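You operate a simulated robot arm through the tools that you are given. There is no shell and no other tool. Be economical: measure what you need, move in short steps, check, and stop when the job is done.

Carry out the task below with a simulated two-armed robot. There is one attempt and no reset: what you move stays moved.

Task
Clamp the grey section, mesh the blue one, fit the yellow rod, unclamp.

It is judged by the outcome, as a careful person would: the job done as asked, and still so three seconds after it is handed in. It fails if anything else is knocked over, pushed out of place, dropped, spilled or broken.

Robot
Two 7-joint arms with two-finger grippers on one trunk, on a base that drives. Base frame: it is fixed to the floor where the robot stands at the start and does not move with it; the origin is under the middle of the robot, x ahead of it, y to its left, z up. Lengths are in mm, angles in rad, forces in N, time in s.
The left shoulder is at the start at [78, 151, 988], the right one opposite. With the tool pointing down near the work surface each hand reaches from about 300 to 800 mm from the robot's upright axis, wherever it stands, measured 20 degrees to its own side. Places, roughly: belt section (11x2x9 cm) [700, 0, 900]; jig lever [700, 0, 900]. Payload 2.54 kg a hand.
Tool frame (each hand has its own): the origin (TCP) lies between the finger pads and is the grasp point; the fingertips stand 30 mm ahead of it; z points along the fingers, y is the line along which they close. Largest opening 116 mm; the body of the gripper starts 95 mm behind the TCP.
Orientation is that of the tool frame in the base frame, as a unit quaternion [x, y, z, w]. With the fingers straight down and closing along the base's y, the tool's x points along the base's -x, its y along +y and its z along -z.

Tools
- The arms move only by the tool move_arm. It takes "left_motion", "right_motion" or both (then of equal length, played together; a hand with none holds still); each is a list of rows, each an object of numbers (a shift or turn left out is 0, a gripper value left out holds the last): "wx", "wy", "wz": the turn, a rotation vector about the base's x, y, z in rad; "dx", "dy", "dz": the shift along the base's x, y, z in m; "jaw": the opening, from 0 (shut) to 1 (fully open). In form: [{"wx": .., "wy": .., "wz": .., "dx": .., "dy": .., "dz": .., "jaw": ..}, ...]. A call has 1 to 12 rows; each row is the pose to reach, as a shift and turn from the pose commanded when the call began. Rows are played at 5 a second. More than 50 mm and 0.15 rad between two rows, or a gripper value outside its range, and nothing of the call is played. Where a pose cannot be reached the arm comes as near as it can. A force on the tool above 40 N (or 10 N above the force at the start of the call, whichever is more), or a blocked arm, ends the call early, and 0.2 s more pass. The fingers move at their own pace (about 72 mm/s each) and stop on an object; they squeeze with about 38 N. The grip force told is the motor's: it shows also when the fingers shut on nothing. Time passes only in rows, and 0.2 s behind the last, so rows that repeat a pose let the fingers close. It gives the time, the measured TCP pose, the force on the tool (base axes), the opening and the grip force at its end, in the units of the frame above (readings bear some noise), with the torque about the TCP (base axes, N m) and any sound that the robot's microphone picked up, and new pictures: "views" is both (left out), scene, wrist or none (wrist: the cameras of the hands that moved).
- Cameras (640 x 400 px; columns grow to the right, rows downward): "scene" is now at [158.5, -7.1, 1173.4]; the picture's right is [-0.09, -1.00, 0.00], its down [-0.07, 0.01, -1.00] and it looks along [0.99, -0.09, -0.07] (base axes); focal length 214 px, centre (320, 200). "left" rides on the left gripper at [69, 15, -122] in its tool frame; the picture's right is [-0.21, 0.98, 0.00], its down [-0.83, -0.18, -0.53] and it looks along [-0.52, -0.11, 0.85] (tool axes); focal length 251 px, centre (320, 200). "right" rides on the right gripper at [69, -15, -122] in its tool frame; the picture's right is [0.21, 0.98, 0.00], its down [-0.83, 0.18, -0.53] and it looks along [-0.52, 0.11, 0.85] (tool axes); focal length 251 px, centre (320, 200).
- raise_lower(by): slides the trunk up (or, below 0, down) by that many mm; the arms and the scene camera ride with it, the base frame stays. It gives what a move gives, with no picture.
- roll_base(legs): drives the robot by 1 to 6 legs, each [ahead, left, turn to the left] in mm, mm and rad, along the robot's own axes; the way and the turn of a leg run together, so that a leg with both is an arc; at most 1500 mm and 3.142 rad a leg. The arms and the cameras ride along, it lands a little off, and it stops where it bumps. It gives what a move gives, and a new picture of the scene camera.
- aim_head(pan, tilt): turns the head with the scene camera to pan (to the left, within 1.396 rad either way) and tilt (down, from -0.506 to 1.204), counted from straight ahead of the robot. It gives what a move gives, and a new picture of the scene camera.
- pixel_to_xyz(camera, pixels): for up to 12 pixels [column, row] of the newest picture of that camera ("zoom" is the newest enlarged one), the place [x, y, z] in the base frame of the surface seen there, good to about 3 mm, but the place of the scene camera against the robot may be out by one fixed shift of up to 18 mm in any direction. It takes no simulated time.
- inspect(camera, box): a new picture of the part [left, top, right, bottom] of that camera's present view, enlarged. It takes no simulated time.
- job_done(): hands the job in; it is judged then, once.

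Work in short steps. Measure before you move; look again where a grasp or a placing could have gone wrong, and mend it. You have 80 turns and 260 pictures in all, those below and enlarged ones among them. Open the grippers and draw the arms clear of the work before you hand the job in, unless the task says otherwise.

The tools are called after "Request:" as name(argument=value, ...) on one line, values as JSON. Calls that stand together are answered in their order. move_arm: Moves the arms, as the interface text tells. Its arguments: {"type":"object","properties":{"left_motion":{"type":"array","items":{"type":"object","properties":{"wx":{"type":"number"},"wy":{"type":"number"},"wz":{"type":"number"},"dx":{"type":"number"},"dy":{"type":"number"},"dz":{"type":"number"},"jaw":{"type":"number"}}}},"right_motion":{"type":"array","items":{"type":"object","properties":{"wx":{"type":"number"},"wy":{"type":"number"},"wz":{"type":"number"},"dx":{"type":"number"},"dy":{"type":"number"},"dz":{"type":"number"},"jaw":{"type":"number"}}}},"views":{"type":"string","enum":["both","scene","wrist","none"]}},"required":[]} The other tools are called the same way: raise_lower (by) slides the trunk up or down; roll_base (legs) drives the base; aim_head (pan, tilt) turns the head that bears the scene camera; pixel_to_xyz (camera, pixels) gives the place of the surface under pixels of a picture; inspect (camera, box) takes an enlarged picture of a part of a camera's view; job_done () hands the job in.

At the start:

```text
time_s: 0.0
left_tcp_pos: [400.4, 71.2, 1207.3]
left_ee_rot: [0.001, 1.0, 0.0, 0.001]
left_wrist_force: [0.1, 0.0, 0.5]
left_wrist_torque: [-0.04, -0.01, 0.0]
left_width: 116.0
left_finger_force: 0.0
right_tcp_pos: [505.5, -363.6, 1164.9]
right_ee_rot: [0.0, 1.0, 0.0, -0.001]
right_wrist_force: [-0.4, 0.6, 0.3]
right_wrist_torque: [0.01, 0.0, -0.01]
right_width: 115.9
right_finger_force: 0.0
trunk travel left (down, up): [-225.0, 64.0]
robot x, y, heading: [0.8, -0.4, -0.001]
head pan, tilt: [-0.089, 0.072]
```

scene: 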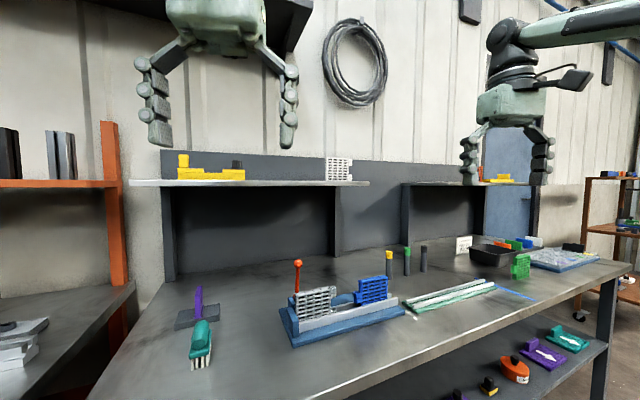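
right: 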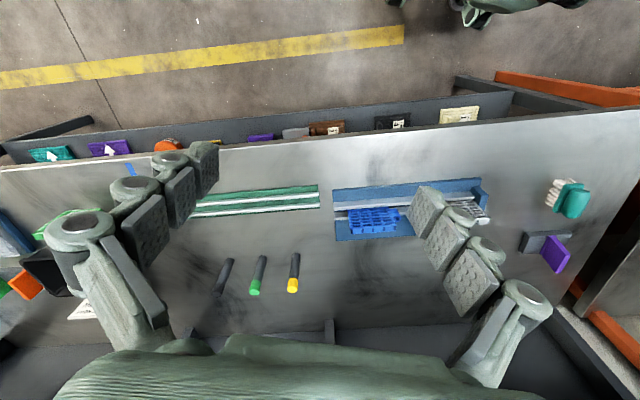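
left: 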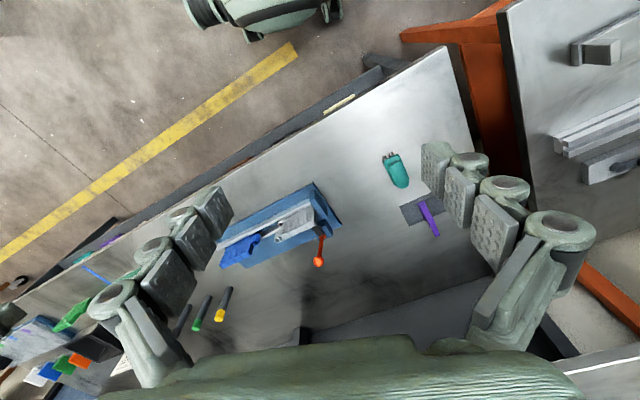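

The jig sits around pixel (340,310), with the red lever at (298,270) and rods at (390-425,260). I'll take a closer look and measure.

Request:
inspect(camera="scene", box=[260, 230, 440, 350])

Request:
inspect(camera="left", box=[170, 160, 360, 340])

Request:
inspect(camera="right", box=[200, 160, 520, 340])

```text
3.33 times, centred on (350, 290) of scene
```

zoom: 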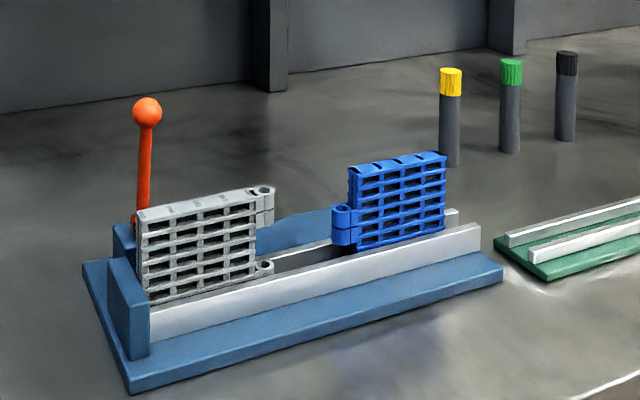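

```text
2.22 times, centred on (265, 250) of left
```

zoom: 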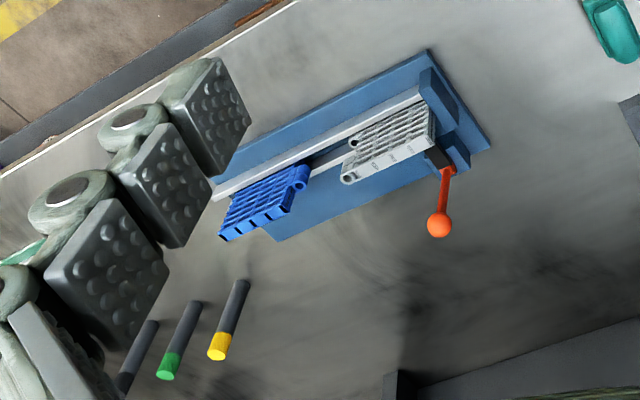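

```text
2.00 times, centred on (360, 250) of right
```

zoom: 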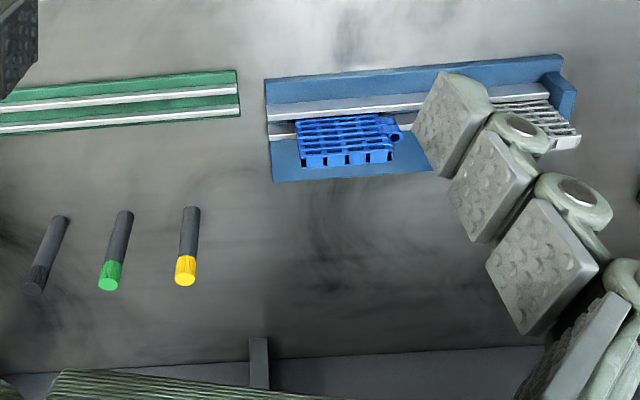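

The grey section has its two knuckles at the top and bottom and the blue one has its knuckle in the middle, so the pin axis is vertical. Next I'll measure the parts, using the left camera as the trusted one.

Request:
pixel_to_xyz(camera="scene", pixels=[[298, 264], [300, 293], [335, 290], [335, 310], [358, 281], [384, 277], [384, 297], [389, 254], [389, 272], [406, 250], [302, 316], [396, 298]])

Request:
pixel_to_xyz(camera="left", pixels=[[319, 262], [323, 238], [274, 239], [275, 225], [259, 236], [236, 266], [220, 315], [194, 326], [241, 244], [292, 216], [314, 200], [330, 225]])

Request:
inspect(camera="left", box=[225, 175, 345, 275])

Request:
inspect(camera="scene", box=[275, 250, 355, 330])

```text
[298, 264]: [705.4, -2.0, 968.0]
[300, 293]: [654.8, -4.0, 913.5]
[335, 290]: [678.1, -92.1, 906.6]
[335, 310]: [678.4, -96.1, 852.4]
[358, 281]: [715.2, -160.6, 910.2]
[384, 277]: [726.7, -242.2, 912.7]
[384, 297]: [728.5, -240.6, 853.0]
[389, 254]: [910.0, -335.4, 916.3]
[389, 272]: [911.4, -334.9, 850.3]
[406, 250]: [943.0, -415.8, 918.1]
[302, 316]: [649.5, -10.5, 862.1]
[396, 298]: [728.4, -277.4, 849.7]
```

```text
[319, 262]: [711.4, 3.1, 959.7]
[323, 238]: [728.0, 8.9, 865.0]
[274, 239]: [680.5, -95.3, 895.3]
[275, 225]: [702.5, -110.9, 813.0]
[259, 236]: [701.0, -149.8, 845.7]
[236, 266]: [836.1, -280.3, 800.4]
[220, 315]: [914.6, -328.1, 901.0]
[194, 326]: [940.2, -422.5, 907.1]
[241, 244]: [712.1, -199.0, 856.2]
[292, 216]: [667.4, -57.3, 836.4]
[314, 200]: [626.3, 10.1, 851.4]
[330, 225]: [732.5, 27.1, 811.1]
```

```text
4.00 times, centred on (285, 225) of left
```

zoom: 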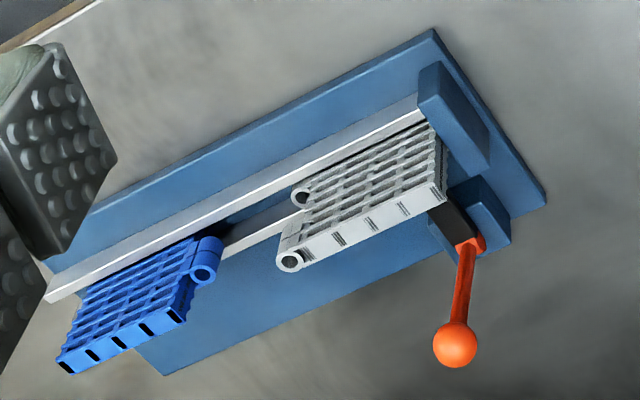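

```text
5.00 times, centred on (315, 290) of scene
```

zoom: 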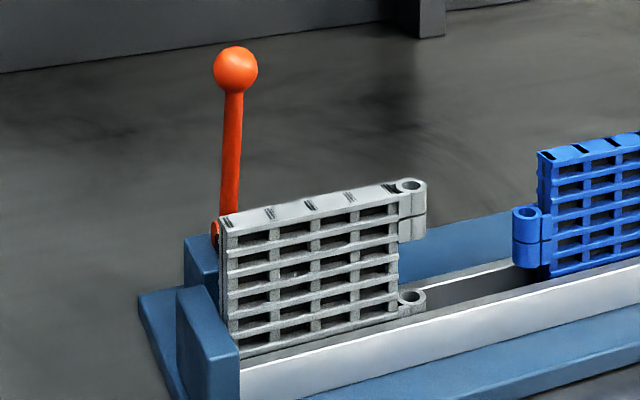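

The jig runs along roughly (0.28,-0.96) in xy, turned about 16° from the base's -y, and the lever ball is near (711,3,960). I'll bring the left hand closer to see the lever mechanism and tilt the head down.

Request:
move_arm(left_motion=[{"dx": 0.03, "dy": 0.02, "dz": -0.03}, {"dx": 0.06, "dy": 0.04, "dz": -0.06}, {"dx": 0.09, "dy": 0.06, "dz": -0.08}, {"dx": 0.12, "dy": 0.06, "dz": -0.1}], views="wrist")

Request:
aim_head(pan=-0.15, tilt=0.5)

```text
time_s: 1.0
left_tcp_pos: [524.1, 131.0, 1105.3]
left_ee_rot: [0.0, 1.0, 0.001, 0.0]
left_wrist_force: [0.3, 0.1, -0.2]
left_wrist_torque: [0.02, 0.06, -0.02]
left_width: 116.2
left_finger_force: 0.1
right_tcp_pos: [507.7, -365.1, 1164.7]
right_ee_rot: [0.0, 1.0, 0.0, 0.001]
right_wrist_force: [0.9, -0.2, 0.0]
right_wrist_torque: [0.01, 0.02, 0.03]
right_width: 115.8
right_finger_force: 0.0
trunk travel left (down, up): [-225.0, 64.0]
robot x, y, heading: [-0.2, -2.4, 0.003]
head pan, tilt: [-0.089, 0.072]
```

left: 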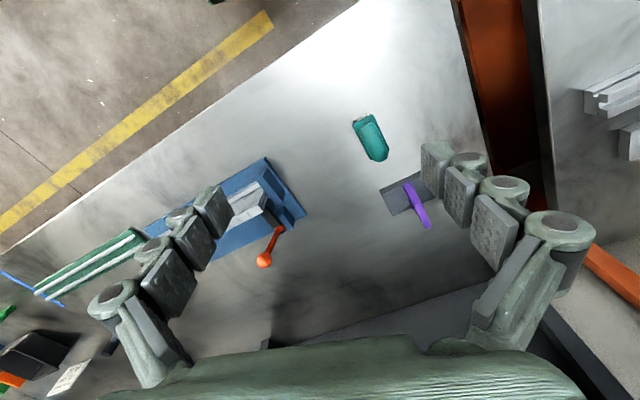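

```text
time_s: 1.9
left_tcp_pos: [521.5, 130.6, 1107.5]
left_ee_rot: [0.0, 1.0, 0.0, -0.001]
left_wrist_force: [-0.5, -0.8, -0.1]
left_wrist_torque: [-0.04, -0.01, -0.01]
left_width: 116.1
left_finger_force: 0.1
right_tcp_pos: [505.7, -363.8, 1165.3]
right_ee_rot: [0.001, 1.0, 0.0, 0.0]
right_wrist_force: [0.3, -0.3, 0.1]
right_wrist_torque: [0.03, 0.0, 0.01]
right_width: 115.8
right_finger_force: 0.1
trunk travel left (down, up): [-225.0, 64.0]
robot x, y, heading: [0.9, 1.1, 0.001]
head pan, tilt: [-0.15, 0.499]
```

scene: 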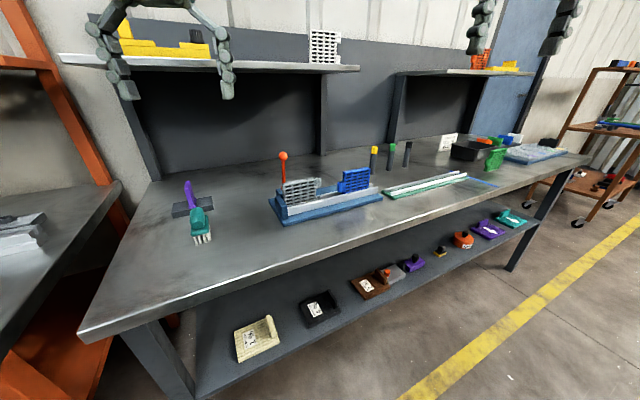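

The lever is visible at (270,248) in the left view. I'll zoom in there and in the scene view.

Request:
inspect(camera="left", box=[190, 150, 320, 280])

Request:
inspect(camera="scene", box=[260, 140, 420, 240])

```text
3.08 times, centred on (255, 215) of left
```

zoom: 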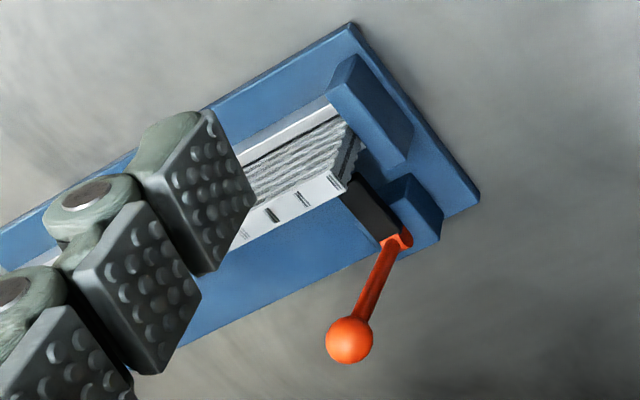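

```text
4.00 times, centred on (340, 190) of scene
```

zoom: 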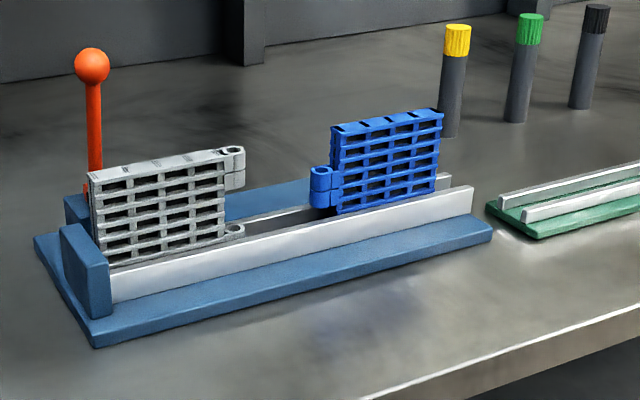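

To see the lever mechanism along the jig axis, I'll swing the left hand to the jig's left end and yaw it about -74° (-1.29 rad).

Request:
move_arm(left_motion=[{"wz": -0.14, "dx": 0.02, "dy": 0.0, "dz": -0.01}, {"wz": -0.28, "dx": 0.04, "dz": -0.02}, {"wz": -0.42, "dx": 0.06, "dz": -0.03}, {"wz": -0.56, "dx": 0.08, "dz": -0.04}, {"wz": -0.7, "dx": 0.1, "dz": -0.05}, {"wz": -0.84, "dx": 0.12, "dz": -0.06}, {"wz": -0.98, "dx": 0.13, "dz": -0.07}, {"wz": -1.12, "dx": 0.14, "dz": -0.07}, {"wz": -1.29, "dx": 0.15, "dz": -0.07}], views="wrist")

```text
refused: row 9 steps farther than a row can; nothing moved
```

The last row turned too far, so I'll resend with smaller steps.

Request:
move_arm(left_motion=[{"wz": -0.14, "dx": 0.02, "dy": 0.0, "dz": -0.01}, {"wz": -0.28, "dx": 0.04, "dz": -0.02}, {"wz": -0.42, "dx": 0.06, "dz": -0.03}, {"wz": -0.56, "dx": 0.08, "dz": -0.04}, {"wz": -0.7, "dx": 0.1, "dz": -0.05}, {"wz": -0.84, "dx": 0.12, "dz": -0.06}, {"wz": -0.98, "dx": 0.13, "dz": -0.07}, {"wz": -1.12, "dx": 0.14, "dz": -0.07}, {"wz": -1.26, "dx": 0.15, "dz": -0.07}, {"wz": -1.29, "dx": 0.15, "dz": -0.07}], views="wrist")

```text
time_s: 4.1
left_tcp_pos: [467.1, 44.0, 987.3]
left_ee_rot: [0.591, 0.807, 0.002, 0.004]
left_wrist_force: [-0.5, -0.3, 0.4]
left_wrist_torque: [-0.03, 0.01, 0.02]
left_width: 115.7
left_finger_force: 0.0
left hand out of reach, approached as far as the arm can: row 5, 6, 7, 8, 9, 10
right_tcp_pos: [505.8, -364.5, 1163.9]
right_ee_rot: [-0.001, 1.0, 0.0, 0.0]
right_wrist_force: [0.3, 0.6, -0.3]
right_wrist_torque: [-0.01, 0.01, 0.02]
right_width: 115.9
right_finger_force: 0.0
trunk travel left (down, up): [-225.0, 64.0]
robot x, y, heading: [-0.4, -2.2, -0.006]
head pan, tilt: [-0.15, 0.499]
```

left: 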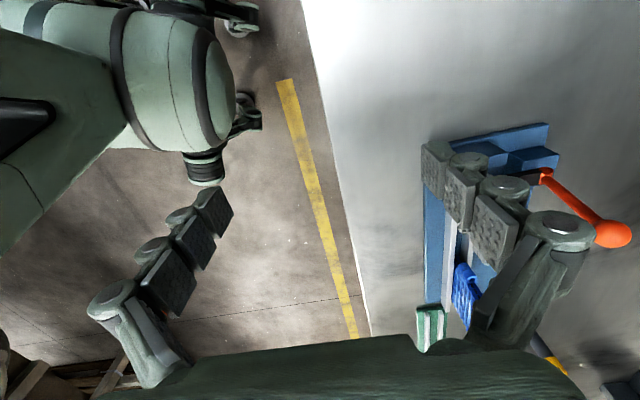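

The pose isn't reachable from here, and the rods at (914,-328) are beyond reach, so the base must move anyway. I'll measure the table edge and recheck jig and rod positions in this picture.

Request:
pixel_to_xyz(camera="scene", pixels=[[150, 310], [300, 268], [430, 229], [560, 185], [270, 200], [284, 227], [381, 196], [372, 167], [283, 156], [410, 198], [200, 240], [374, 150]])

Request:
pixel_to_xyz(camera="left", pixels=[[612, 233], [546, 172], [546, 126], [558, 156], [425, 302], [350, 220], [465, 272], [330, 130], [365, 310]])

```text
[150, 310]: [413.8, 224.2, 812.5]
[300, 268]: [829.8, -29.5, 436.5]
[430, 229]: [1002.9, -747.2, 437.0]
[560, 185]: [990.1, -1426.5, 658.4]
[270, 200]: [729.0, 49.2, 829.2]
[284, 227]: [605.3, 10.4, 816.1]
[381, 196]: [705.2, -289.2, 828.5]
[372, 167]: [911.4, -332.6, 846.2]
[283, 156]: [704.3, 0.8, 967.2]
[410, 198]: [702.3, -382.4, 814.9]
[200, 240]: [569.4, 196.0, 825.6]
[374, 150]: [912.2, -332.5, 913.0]
```

```text
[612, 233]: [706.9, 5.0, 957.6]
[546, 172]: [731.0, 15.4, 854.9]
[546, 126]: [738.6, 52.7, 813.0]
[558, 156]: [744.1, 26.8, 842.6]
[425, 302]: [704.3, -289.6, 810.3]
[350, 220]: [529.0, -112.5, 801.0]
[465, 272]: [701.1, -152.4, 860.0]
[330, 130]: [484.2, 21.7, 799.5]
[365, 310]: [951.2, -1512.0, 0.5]
```

The jig's front edge runs (605,10)→(705,-289), about 18.5°, and the table edge is about 440 mm ahead. I'll raise and unwind the left hand, then drive to face the jig squarely.

Request:
move_arm(left_motion=[{"dz": 0.04, "wz": 0.1}, {"dz": 0.08, "wz": 0.24}, {"dz": 0.12, "wz": 0.38}, {"dz": 0.14, "wz": 0.52, "dx": -0.02}, {"dz": 0.15, "wz": 0.66, "dx": -0.04, "dy": 0.02}, {"dz": 0.15, "wz": 0.8, "dx": -0.06, "dy": 0.04}, {"dz": 0.15, "wz": 0.94, "dx": -0.06, "dy": 0.06}, {"dz": 0.15, "wz": 1.08, "dx": -0.06, "dy": 0.08}, {"dz": 0.15, "wz": 1.2, "dx": -0.06, "dy": 0.1}, {"dz": 0.15, "wz": 1.29, "dx": -0.06, "dy": 0.1}], views="none")

Request:
roll_base(legs=[[0, -364, 0], [0, 0, 0.32], [165, -55, 0]])

```text
time_s: 6.3
left_tcp_pos: [411.4, 147.8, 1132.0]
left_ee_rot: [-0.001, 1.0, 0.0, 0.0]
left_wrist_force: [0.0, 0.1, -0.3]
left_wrist_torque: [0.02, 0.01, -0.01]
left_width: 115.9
left_finger_force: 0.1
right_tcp_pos: [505.9, -363.1, 1165.2]
right_ee_rot: [0.0, 1.0, 0.0, 0.0]
right_wrist_force: [0.2, -0.1, -0.5]
right_wrist_torque: [-0.02, -0.01, -0.04]
right_width: 115.9
right_finger_force: 0.0
trunk travel left (down, up): [-225.0, 64.0]
robot x, y, heading: [-2.7, -0.5, 0.0]
head pan, tilt: [-0.15, 0.499]
```

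```text
time_s: 12.4
left_tcp_pos: [516.1, -95.2, 1130.9]
left_ee_rot: [-0.158, 0.987, 0.0, 0.0]
left_wrist_force: [0.5, 0.2, -0.3]
left_wrist_torque: [-0.04, 0.02, 0.02]
left_width: 115.9
left_finger_force: 0.1
right_tcp_pos: [764.5, -553.3, 1163.5]
right_ee_rot: [-0.158, 0.987, 0.0, 0.0]
right_wrist_force: [0.1, -0.2, 0.4]
right_wrist_torque: [-0.04, 0.05, 0.01]
right_width: 116.2
right_finger_force: 0.1
trunk travel left (down, up): [-225.0, 64.0]
robot x, y, heading: [171.4, -364.3, 0.319]
head pan, tilt: [-0.15, 0.499]
```

scene: 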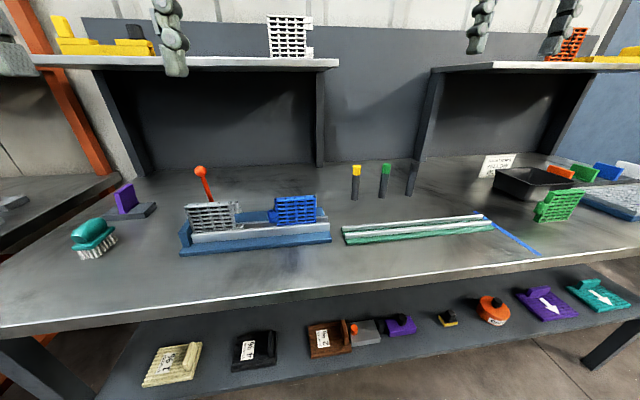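

The robot now faces the jig squarely at (171,-364), heading 0.319. I'll check the label at (497,165) and look at the jig.

Request:
inspect(camera="scene", box=[475, 145, 535, 185])

Request:
inspect(camera="scene", box=[170, 155, 340, 262])

Request:
inspect(camera="left", box=[180, 120, 460, 300])

```text
10.00 times, centred on (505, 165) of scene
```

zoom: 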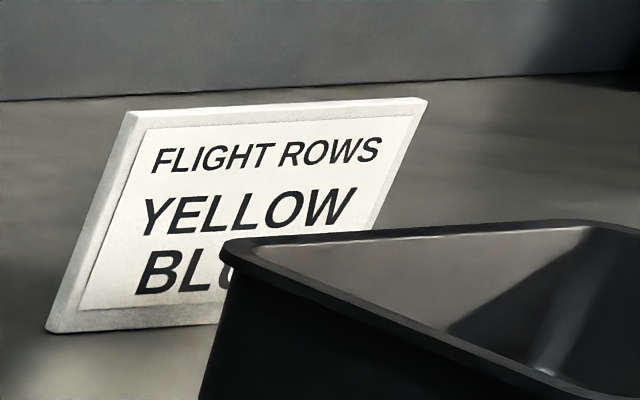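

```text
3.74 times, centred on (255, 208) of scene
```

zoom: 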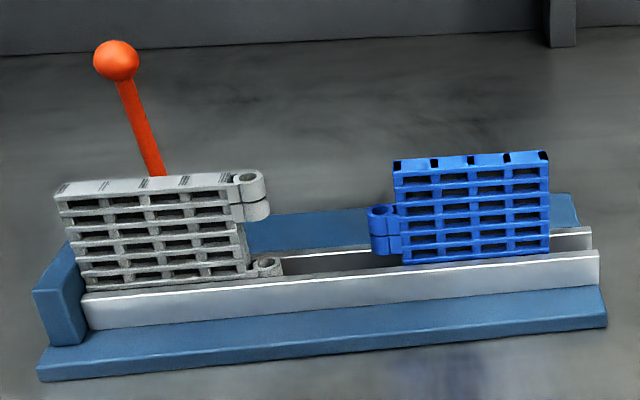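

```text
2.22 times, centred on (320, 210) of left
```

zoom: 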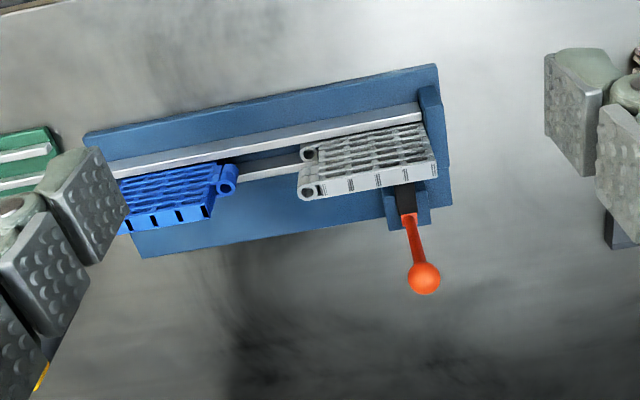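

The label is about flight rows and isn't relevant here. To see the clamp mechanism I'll move the left hand so its camera looks down on the lever base, with the fingertips above the ball.

Request:
move_arm(left_motion=[{"dx": 0.03, "dy": 0.03, "dz": -0.02}, {"dx": 0.06, "dy": 0.06, "dz": -0.04}, {"dx": 0.09, "dy": 0.08, "dz": -0.07}, {"dx": 0.114, "dy": 0.101, "dz": -0.09}], views="wrist")

Request:
inspect(camera="left", box=[200, 100, 420, 300])

```text
time_s: 13.4
left_tcp_pos: [628.7, 5.6, 1040.5]
left_ee_rot: [-0.158, 0.987, 0.001, -0.001]
left_wrist_force: [1.3, -0.2, -0.5]
left_wrist_torque: [0.02, -0.01, -0.01]
left_width: 115.9
left_finger_force: 0.1
right_tcp_pos: [764.4, -553.2, 1164.1]
right_ee_rot: [-0.158, 0.988, 0.0, 0.0]
right_wrist_force: [-0.4, 0.1, 0.5]
right_wrist_torque: [0.02, 0.01, -0.02]
right_width: 115.8
right_finger_force: 0.0
trunk travel left (down, up): [-225.0, 64.0]
robot x, y, heading: [174.4, -365.0, 0.316]
head pan, tilt: [-0.15, 0.499]
```

left: 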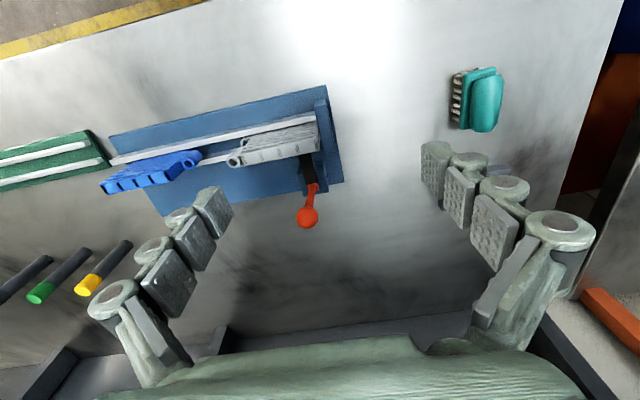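

```text
2.00 times, centred on (310, 200) of left
```

zoom: 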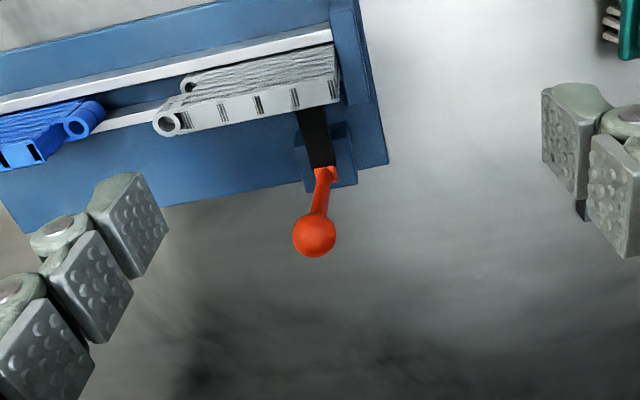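

I'll zoom in on the clamp itself and measure the hub, jaw and ball.

Request:
inspect(camera="left", box=[270, 120, 360, 240])

Request:
pixel_to_xyz(camera="left", pixels=[[307, 217], [313, 190], [307, 175], [313, 200], [310, 160], [298, 182], [330, 185], [238, 160], [246, 142], [195, 160], [315, 140], [340, 160]])

```text
3.33 times, centred on (315, 180) of left
```

zoom: 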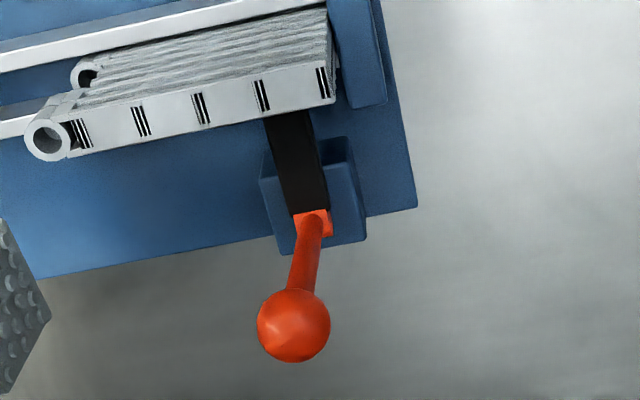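

```text
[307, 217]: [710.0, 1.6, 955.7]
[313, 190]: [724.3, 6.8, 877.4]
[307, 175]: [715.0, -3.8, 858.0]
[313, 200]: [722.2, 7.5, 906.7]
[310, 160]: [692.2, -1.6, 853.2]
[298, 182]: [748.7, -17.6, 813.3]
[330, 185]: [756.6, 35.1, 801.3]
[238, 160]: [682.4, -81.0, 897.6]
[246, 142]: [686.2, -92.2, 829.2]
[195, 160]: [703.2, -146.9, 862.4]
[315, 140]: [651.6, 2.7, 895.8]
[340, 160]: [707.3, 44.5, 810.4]
```

The lever is upright and lies in the plane across the jig, hub near (724,7,860) and ball centre about (717,2,946). I'll position the open left hand around the ball, fingers straddling it along the jig axis.

Request:
move_arm(left_motion=[{"dx": 0.045, "dy": -0.002, "dz": 0.0}, {"dx": 0.088, "dy": -0.004, "dz": 0.0}, {"dx": 0.088, "dy": -0.004, "dz": -0.04}, {"dx": 0.088, "dy": -0.004, "dz": -0.085}, {"dx": 0.088, "dy": -0.004, "dz": -0.095}], views="both")

```text
time_s: 14.7
left_tcp_pos: [718.3, 2.0, 945.2]
left_ee_rot: [-0.158, 0.987, 0.0, 0.0]
left_wrist_force: [0.4, 0.3, 0.1]
left_wrist_torque: [0.0, -0.04, -0.02]
left_width: 115.7
left_finger_force: 0.0
right_tcp_pos: [763.5, -552.9, 1166.0]
right_ee_rot: [-0.158, 0.988, 0.001, 0.0]
right_wrist_force: [-0.3, -0.8, -1.3]
right_wrist_torque: [0.0, 0.0, 0.03]
right_width: 116.0
right_finger_force: 0.1
trunk travel left (down, up): [-225.0, 64.0]
robot x, y, heading: [171.8, -368.3, 0.31]
head pan, tilt: [-0.15, 0.499]
```

scene: 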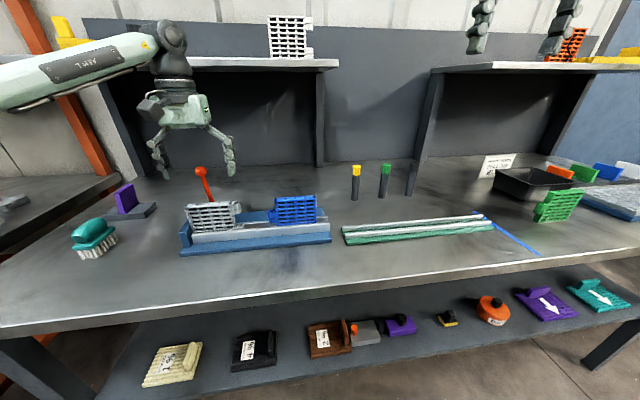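
left: 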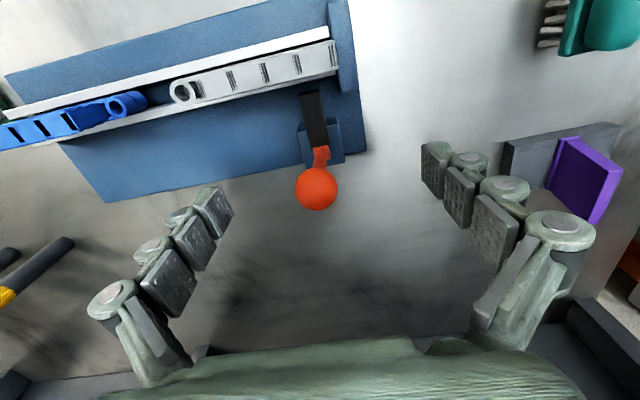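

The ball sits at (316,188), right at the TCP projection (320,192). I'll zoom in on the mechanism before closing.

Request:
inspect(camera="left", box=[270, 40, 390, 220])

Request:
pixel_to_xyz(camera="left", pixels=[[316, 188], [321, 155], [312, 92], [316, 120], [322, 145], [336, 155], [307, 150], [182, 90], [124, 104], [345, 40], [290, 50], [240, 97]])

```text
2.22 times, centred on (330, 130) of left
```

zoom: 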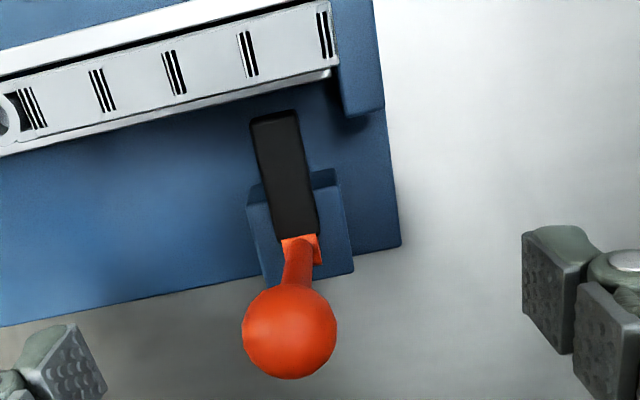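

```text
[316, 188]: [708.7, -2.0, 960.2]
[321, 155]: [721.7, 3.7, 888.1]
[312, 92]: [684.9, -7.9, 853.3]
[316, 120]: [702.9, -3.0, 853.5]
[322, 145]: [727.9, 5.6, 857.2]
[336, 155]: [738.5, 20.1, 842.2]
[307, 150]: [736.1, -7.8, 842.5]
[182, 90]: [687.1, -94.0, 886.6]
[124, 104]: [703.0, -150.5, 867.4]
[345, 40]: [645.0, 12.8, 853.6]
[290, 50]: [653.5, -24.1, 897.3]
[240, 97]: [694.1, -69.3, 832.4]
```

The black plunger bar points at the grey section from the hub (u≈692 to 645), so the lever should swing about the jig-parallel axis. I'll grip the ball and try small moves both ways, watching the force.

Request:
move_arm(left_motion=[{"dx": -0.002, "dy": -0.003, "jaw": 0.5}, {"dx": -0.002, "dy": -0.003, "jaw": 0.2}, {"dx": -0.002, "dy": -0.003, "jaw": 0.1}, {"dx": -0.002, "dy": -0.003, "jaw": 0.0}, {"dx": -0.002, "dy": -0.003, "jaw": 0.0}], views="wrist")

```text
time_s: 15.8
left_tcp_pos: [714.0, -0.3, 946.5]
left_ee_rot: [-0.158, 0.987, 0.0, 0.0]
left_wrist_force: [-0.8, 2.5, 0.2]
left_wrist_torque: [0.01, 0.02, 0.05]
left_width: 20.5
left_finger_force: 42.4
right_tcp_pos: [763.2, -554.0, 1165.6]
right_ee_rot: [-0.156, 0.988, 0.0, 0.0]
right_wrist_force: [-0.6, -0.6, 1.0]
right_wrist_torque: [0.01, 0.01, -0.02]
right_width: 116.1
right_finger_force: 0.1
trunk travel left (down, up): [-225.0, 64.0]
robot x, y, heading: [173.7, -365.9, 0.318]
head pan, tilt: [-0.15, 0.499]
```

left: 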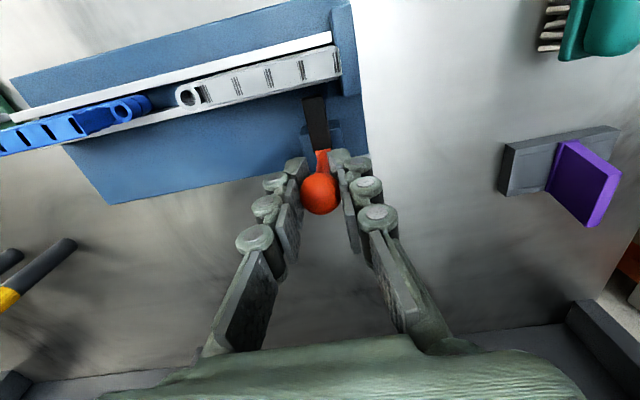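

The ball is gripped at 20 mm opening with little side force. I'll try 10 mm toward the jig (-u).

Request:
move_arm(left_motion=[{"dx": -0.003, "dy": -0.001}, {"dx": -0.006, "dy": -0.002}, {"dx": -0.0095, "dy": -0.003}], views="none")

```text
time_s: 16.6
left_tcp_pos: [712.9, 0.3, 945.4]
left_ee_rot: [-0.161, 0.987, 0.001, 0.005]
left_wrist_force: [16.1, 5.2, -3.5]
left_wrist_torque: [-0.14, 0.53, 0.14]
left_width: 20.6
left_finger_force: 43.8
right_tcp_pos: [767.0, -553.7, 1164.2]
right_ee_rot: [-0.157, 0.988, 0.0, -0.001]
right_wrist_force: [0.6, -0.1, 0.6]
right_wrist_torque: [-0.01, 0.04, 0.0]
right_width: 115.7
right_finger_force: 0.0
trunk travel left (down, up): [-225.0, 64.0]
robot x, y, heading: [170.2, -361.1, 0.317]
head pan, tilt: [-0.15, 0.499]
stopped in row 3 (left hand): the force on the tool passed its limit at 42 N (the readings are from after the stop); the commanded pose is now the measured one
```

Pulling toward the robot is blocked, so that side is the stop. I'll try the other direction (+u).

Request:
move_arm(left_motion=[{"dx": 0.003, "dy": 0.001}, {"dx": 0.006, "dy": 0.002}, {"dx": 0.0095, "dy": 0.003}, {"dx": 0.014, "dy": 0.0045}], views="wrist")

```text
time_s: 17.6
left_tcp_pos: [723.0, 2.3, 946.8]
left_ee_rot: [-0.16, 0.987, 0.001, 0.004]
left_wrist_force: [-10.9, -3.3, -15.0]
left_wrist_torque: [-0.37, 1.16, 0.01]
left_width: 20.7
left_finger_force: 44.3
right_tcp_pos: [764.8, -553.5, 1164.7]
right_ee_rot: [-0.157, 0.988, 0.0, -0.001]
right_wrist_force: [0.4, -0.2, 0.6]
right_wrist_torque: [0.04, -0.01, 0.0]
right_width: 116.1
right_finger_force: 0.1
trunk travel left (down, up): [-225.0, 64.0]
robot x, y, heading: [174.7, -365.3, 0.316]
head pan, tilt: [-0.15, 0.499]
```

left: 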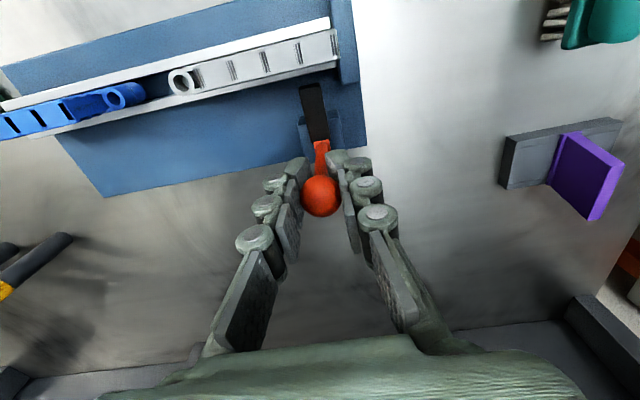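

The lever moved about 10 mm in +u. I'll zoom in to see how the bar responded.

Request:
inspect(camera="left", box=[270, 60, 370, 200])

Request:
pixel_to_xyz(camera="left", pixels=[[311, 88], [315, 110], [319, 135], [306, 95], [320, 150], [316, 76]])

```text
2.86 times, centred on (320, 130) of left
```

zoom: 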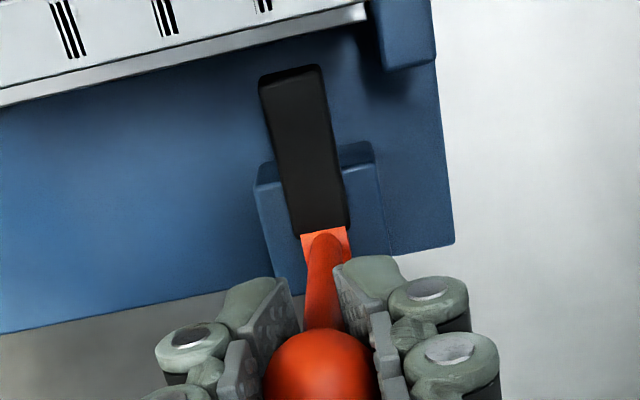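

```text
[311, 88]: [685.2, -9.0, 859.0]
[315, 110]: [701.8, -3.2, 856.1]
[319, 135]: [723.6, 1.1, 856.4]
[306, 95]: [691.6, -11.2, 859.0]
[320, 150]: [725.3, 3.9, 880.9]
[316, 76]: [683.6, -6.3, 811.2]
```

The bar tip rose about 5 mm as the lever went back, so the bar and lever form a rigid L. I'll release the ball to see whether it stays or springs back.

Request:
move_arm(left_motion=[{"jaw": 0.35}, {"jaw": 0.5}, {"jaw": 0.5}], views="wrist")

Request:
pixel_to_xyz(camera="left", pixels=[[311, 88], [315, 110], [319, 135], [306, 95], [320, 150], [318, 190]])

Request:
inspect(camera="left", box=[270, 60, 370, 220])

```text
time_s: 18.4
left_tcp_pos: [723.9, 2.8, 946.9]
left_ee_rot: [-0.16, 0.987, 0.0, 0.005]
left_wrist_force: [-0.2, 1.4, 0.3]
left_wrist_torque: [0.04, -0.02, 0.01]
left_width: 58.1
left_finger_force: 0.0
right_tcp_pos: [763.7, -553.8, 1165.1]
right_ee_rot: [-0.157, 0.988, 0.001, -0.001]
right_wrist_force: [0.7, -0.1, 0.2]
right_wrist_torque: [-0.03, 0.02, -0.05]
right_width: 116.0
right_finger_force: 0.0
trunk travel left (down, up): [-225.0, 64.0]
robot x, y, heading: [172.1, -363.5, 0.314]
head pan, tilt: [-0.15, 0.499]
```

left: 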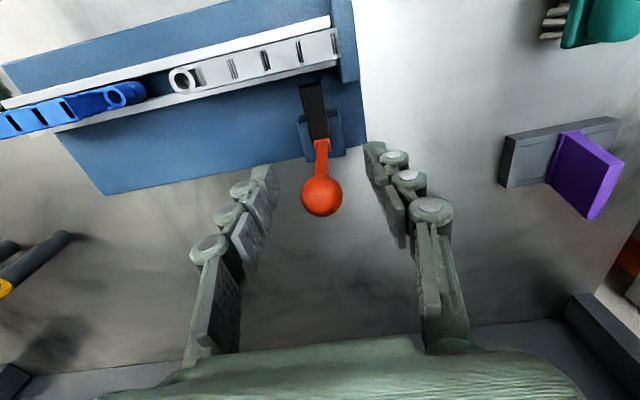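

```text
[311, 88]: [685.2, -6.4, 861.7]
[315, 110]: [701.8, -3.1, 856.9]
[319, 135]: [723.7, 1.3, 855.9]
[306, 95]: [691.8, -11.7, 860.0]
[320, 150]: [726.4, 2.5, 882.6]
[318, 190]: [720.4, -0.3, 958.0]
```

```text
2.50 times, centred on (320, 140) of left
```

zoom: 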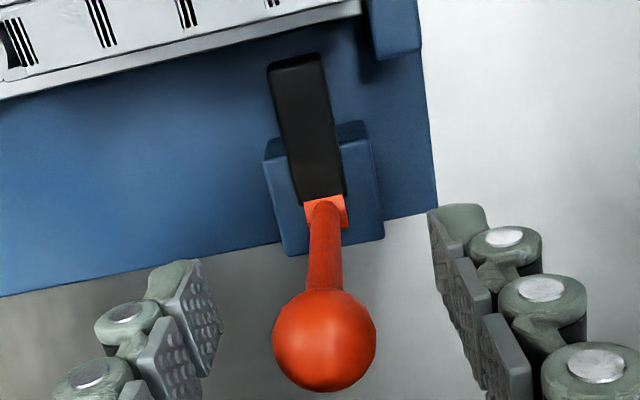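

The lever stays where it's left and moves freely in +u. I'll back the hand off toward the robot, close it, and push the lever over in +u with the closed fingers, following its arc.

Request:
move_arm(left_motion=[{"dx": -0.018, "dy": -0.006}, {"dx": -0.034, "dy": -0.0114}, {"dx": -0.034, "dy": -0.0114, "jaw": 0.0}, {"dx": -0.034, "dy": -0.0114, "jaw": 0.0}, {"dx": -0.021, "dy": -0.007, "jaw": 0.0}, {"dx": -0.008, "dy": -0.0025, "jaw": 0.0}, {"dx": 0.006, "dy": 0.002}, {"dx": 0.017, "dy": 0.0055, "dz": 0.0}, {"dx": 0.028, "dy": 0.0095, "dz": -0.003}, {"dx": 0.04, "dy": 0.0133, "dz": -0.007}], views="wrist")

```text
time_s: 20.6
left_tcp_pos: [765.1, 15.1, 941.7]
left_ee_rot: [-0.159, 0.987, 0.001, 0.005]
left_wrist_force: [-0.3, 0.0, -0.6]
left_wrist_torque: [-0.02, 0.01, 0.03]
left_width: 0.1
left_finger_force: 28.9
right_tcp_pos: [764.3, -553.7, 1165.0]
right_ee_rot: [-0.156, 0.988, 0.0, 0.0]
right_wrist_force: [-0.4, 0.0, -0.1]
right_wrist_torque: [-0.03, 0.01, 0.0]
right_width: 116.0
right_finger_force: 0.1
trunk travel left (down, up): [-225.0, 64.0]
robot x, y, heading: [170.5, -364.8, 0.31]
head pan, tilt: [-0.15, 0.499]
```

left: 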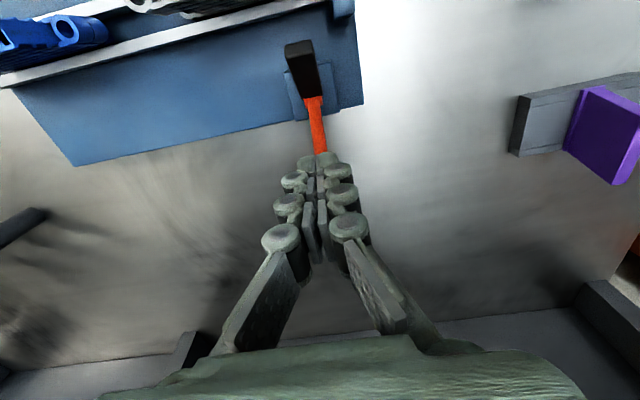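

The lever went over easily and the bar rises with it. I'll inspect from the scene camera to see where it is now.

Request:
inspect(camera="scene", box=[150, 130, 350, 265])

Request:
inspect(camera="left", box=[250, 20, 370, 170])

Request:
pixel_to_xyz(camera="left", pixels=[[300, 45], [304, 65], [310, 88], [314, 105], [318, 140]])

```text
2.96 times, centred on (250, 198) of scene
```

zoom: 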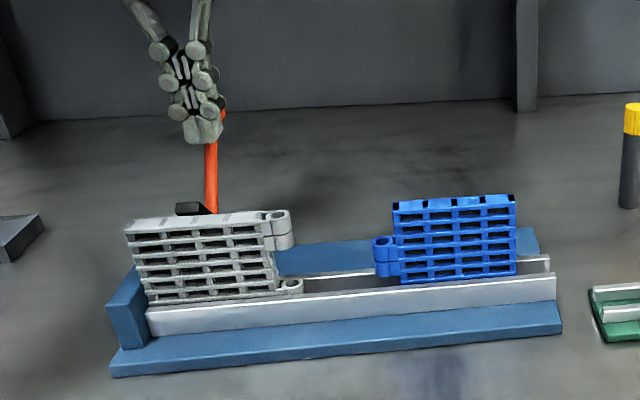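

```text
2.67 times, centred on (310, 95) of left
```

zoom: 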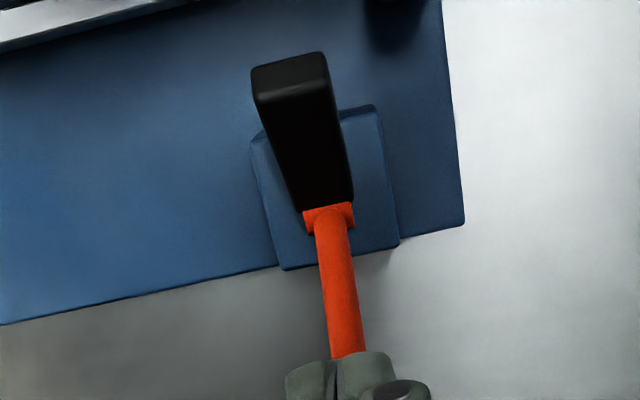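

```text
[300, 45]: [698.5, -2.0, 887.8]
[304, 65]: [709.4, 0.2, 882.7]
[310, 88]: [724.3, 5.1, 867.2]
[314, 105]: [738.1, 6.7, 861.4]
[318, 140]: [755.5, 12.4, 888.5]
```

The lever is now about 38° back, with the bar tip lifted to z≈888, so +u is opening. At the start it leaned about 10° toward the work. I'll back off and view the clamp, rail and grey section from above to understand the closed position.

Request:
move_arm(left_motion=[{"dx": -0.01, "dy": -0.003, "dz": 0.03}, {"dx": -0.02, "dy": -0.007, "dz": 0.06}, {"dx": -0.05, "dy": -0.017, "dz": 0.06, "jaw": 1.0}, {"dx": -0.085, "dy": -0.028, "dz": 0.06, "jaw": 1.0}, {"dx": -0.114, "dy": -0.038, "dz": 0.06, "jaw": 1.0}, {"dx": -0.114, "dy": -0.038, "dz": 0.06, "jaw": 1.0}], views="wrist")

Request:
inspect(camera="left", box=[200, 80, 400, 220])

```text
time_s: 22.0
left_tcp_pos: [650.0, -23.2, 1000.5]
left_ee_rot: [-0.161, 0.987, 0.0, 0.005]
left_wrist_force: [0.1, 0.8, 0.5]
left_wrist_torque: [0.0, 0.01, -0.02]
left_width: 116.0
left_finger_force: 0.1
right_tcp_pos: [764.1, -553.0, 1165.3]
right_ee_rot: [-0.158, 0.987, 0.001, 0.0]
right_wrist_force: [-0.7, 0.3, 0.9]
right_wrist_torque: [0.02, 0.01, -0.01]
right_width: 115.8
right_finger_force: 0.1
trunk travel left (down, up): [-225.0, 64.0]
robot x, y, heading: [168.1, -363.6, 0.315]
head pan, tilt: [-0.15, 0.499]
```

left: 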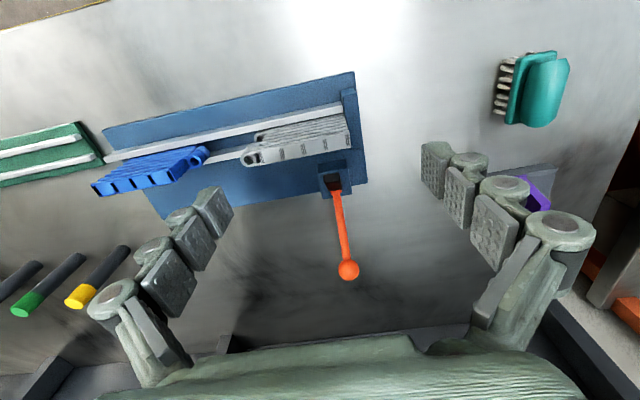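

```text
2.86 times, centred on (300, 150) of left
```

zoom: 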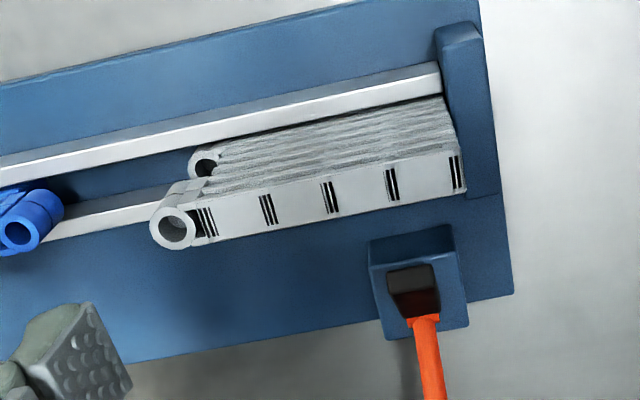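

The lever has carried on falling back: the ball is at (348,270) and the bar stands nearly upright at (333,185). I'll measure it.

Request:
pixel_to_xyz(camera="left", pixels=[[348, 270], [342, 225], [338, 200], [333, 176], [333, 187], [329, 167], [345, 165], [300, 150], [302, 136], [350, 135], [345, 118], [250, 158]])

Request:
inspect(camera="scene", box=[150, 130, 350, 265])

```text
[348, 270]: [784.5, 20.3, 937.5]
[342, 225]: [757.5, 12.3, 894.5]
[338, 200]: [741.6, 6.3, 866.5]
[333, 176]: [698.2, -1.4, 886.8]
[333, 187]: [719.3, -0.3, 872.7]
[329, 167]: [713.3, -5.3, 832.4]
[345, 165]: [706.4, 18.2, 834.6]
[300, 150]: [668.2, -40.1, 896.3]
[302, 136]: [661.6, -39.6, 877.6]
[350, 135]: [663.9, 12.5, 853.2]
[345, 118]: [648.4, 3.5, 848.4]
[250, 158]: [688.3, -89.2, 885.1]
```

```text
2.96 times, centred on (250, 198) of scene
```

zoom: 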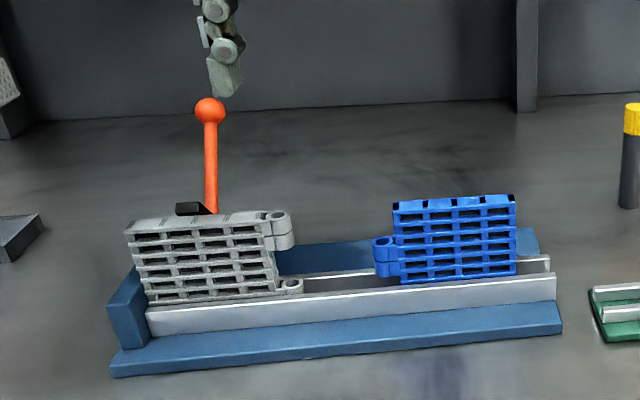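

The lever is still at about 38°. Since it began at a hard stop, the other state must lie further along +u, so I'll push it on with closed fingers, watching force and sound.

Request:
move_arm(left_motion=[{"dx": 0.045, "dy": 0.015, "jaw": 0}, {"dx": 0.09, "dy": 0.03, "dz": -0.01, "jaw": 0}, {"dx": 0.1, "dy": 0.033, "dz": -0.05}, {"dx": 0.117, "dy": 0.039, "dz": -0.06}, {"dx": 0.128, "dy": 0.043, "dz": -0.07}, {"dx": 0.138, "dy": 0.046, "dz": -0.082}, {"dx": 0.146, "dy": 0.0485, "dz": -0.095}, {"dx": 0.152, "dy": 0.0505, "dz": -0.108}], views="wrist")

Request:
inspect(camera="scene", box=[150, 130, 350, 265])

```text
time_s: 23.5
left_tcp_pos: [779.7, 20.3, 928.7]
left_ee_rot: [-0.158, 0.987, 0.0, 0.002]
left_wrist_force: [-21.6, -6.5, 20.2]
left_wrist_torque: [0.03, 0.45, -0.08]
left_width: 6.0
left_finger_force: 28.8
right_tcp_pos: [760.9, -553.8, 1165.6]
right_ee_rot: [-0.158, 0.987, 0.0, 0.001]
right_wrist_force: [0.1, 0.0, -0.4]
right_wrist_torque: [0.0, 0.03, -0.03]
right_width: 115.9
right_finger_force: 0.1
trunk travel left (down, up): [-225.0, 64.0]
robot x, y, heading: [172.1, -363.4, 0.317]
head pan, tilt: [-0.15, 0.499]
stopped in row 7 (left hand): the force on the tool passed its limit at 49 N (the readings are from after the stop); the commanded pose is now the measured one
```

left: 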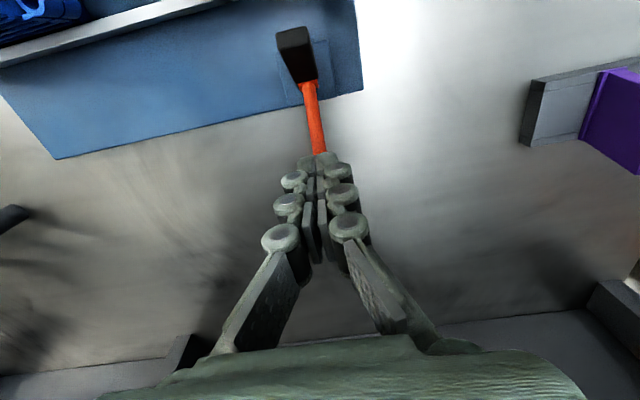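

```text
2.96 times, centred on (250, 198) of scene
```

zoom: 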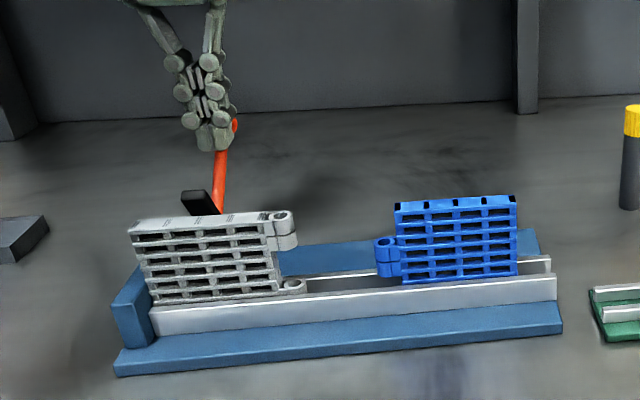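

The push met a stop at about 50 N with the lever near 50°, and the jig's left end may have shifted slightly, so I must be gentler. I'll back off and measure.

Request:
move_arm(left_motion=[{"dx": -0.015, "dy": -0.005, "dz": 0.03}, {"dx": -0.04, "dy": -0.013, "dz": 0.06}, {"dx": -0.085, "dy": -0.028, "dz": 0.072, "jaw": 1.0}, {"dx": -0.129, "dy": -0.043, "dz": 0.072, "jaw": 1.0}, {"dx": -0.129, "dy": -0.043, "dz": 0.072, "jaw": 1.0}], views="wrist")

Request:
inspect(camera="left", box=[200, 80, 400, 220])

Request:
pixel_to_xyz(camera="left", pixels=[[348, 270], [342, 225], [338, 200], [333, 176], [333, 187], [354, 73], [366, 180], [166, 218], [329, 167], [345, 165], [345, 118]])

Request:
inspect(camera="scene", box=[150, 130, 350, 265])

```text
time_s: 24.7
left_tcp_pos: [654.3, -21.4, 996.6]
left_ee_rot: [-0.159, 0.987, -0.001, 0.002]
left_wrist_force: [0.0, -0.1, -0.3]
left_wrist_torque: [0.0, 0.02, 0.0]
left_width: 105.7
left_finger_force: 0.1
right_tcp_pos: [764.6, -553.1, 1165.0]
right_ee_rot: [-0.157, 0.988, -0.001, 0.0]
right_wrist_force: [0.3, -0.1, 0.1]
right_wrist_torque: [0.02, -0.01, 0.02]
right_width: 116.0
right_finger_force: 0.0
trunk travel left (down, up): [-225.0, 64.0]
robot x, y, heading: [170.9, -367.3, 0.317]
head pan, tilt: [-0.15, 0.499]
```

left: 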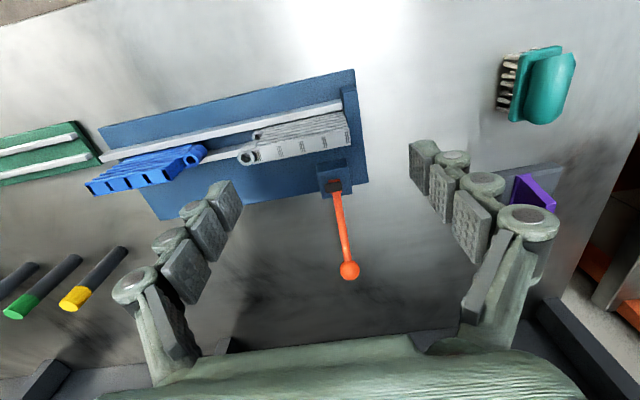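

```text
2.86 times, centred on (300, 150) of left
```

zoom: 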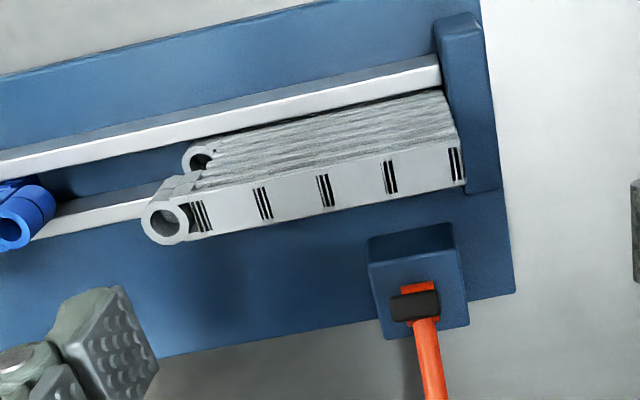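

```text
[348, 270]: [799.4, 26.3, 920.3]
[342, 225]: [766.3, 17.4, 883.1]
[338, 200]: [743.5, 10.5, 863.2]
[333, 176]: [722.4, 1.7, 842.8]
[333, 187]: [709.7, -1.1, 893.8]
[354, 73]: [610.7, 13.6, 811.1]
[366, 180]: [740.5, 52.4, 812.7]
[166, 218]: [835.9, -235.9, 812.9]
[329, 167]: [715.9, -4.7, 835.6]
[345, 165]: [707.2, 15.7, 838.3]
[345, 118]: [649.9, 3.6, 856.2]
```

```text
2.96 times, centred on (250, 198) of scene
```

zoom: 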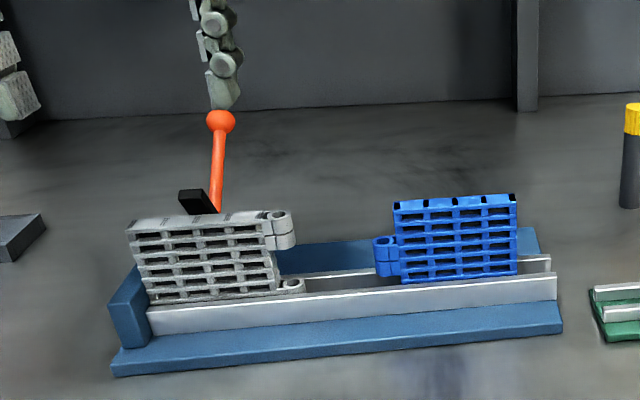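

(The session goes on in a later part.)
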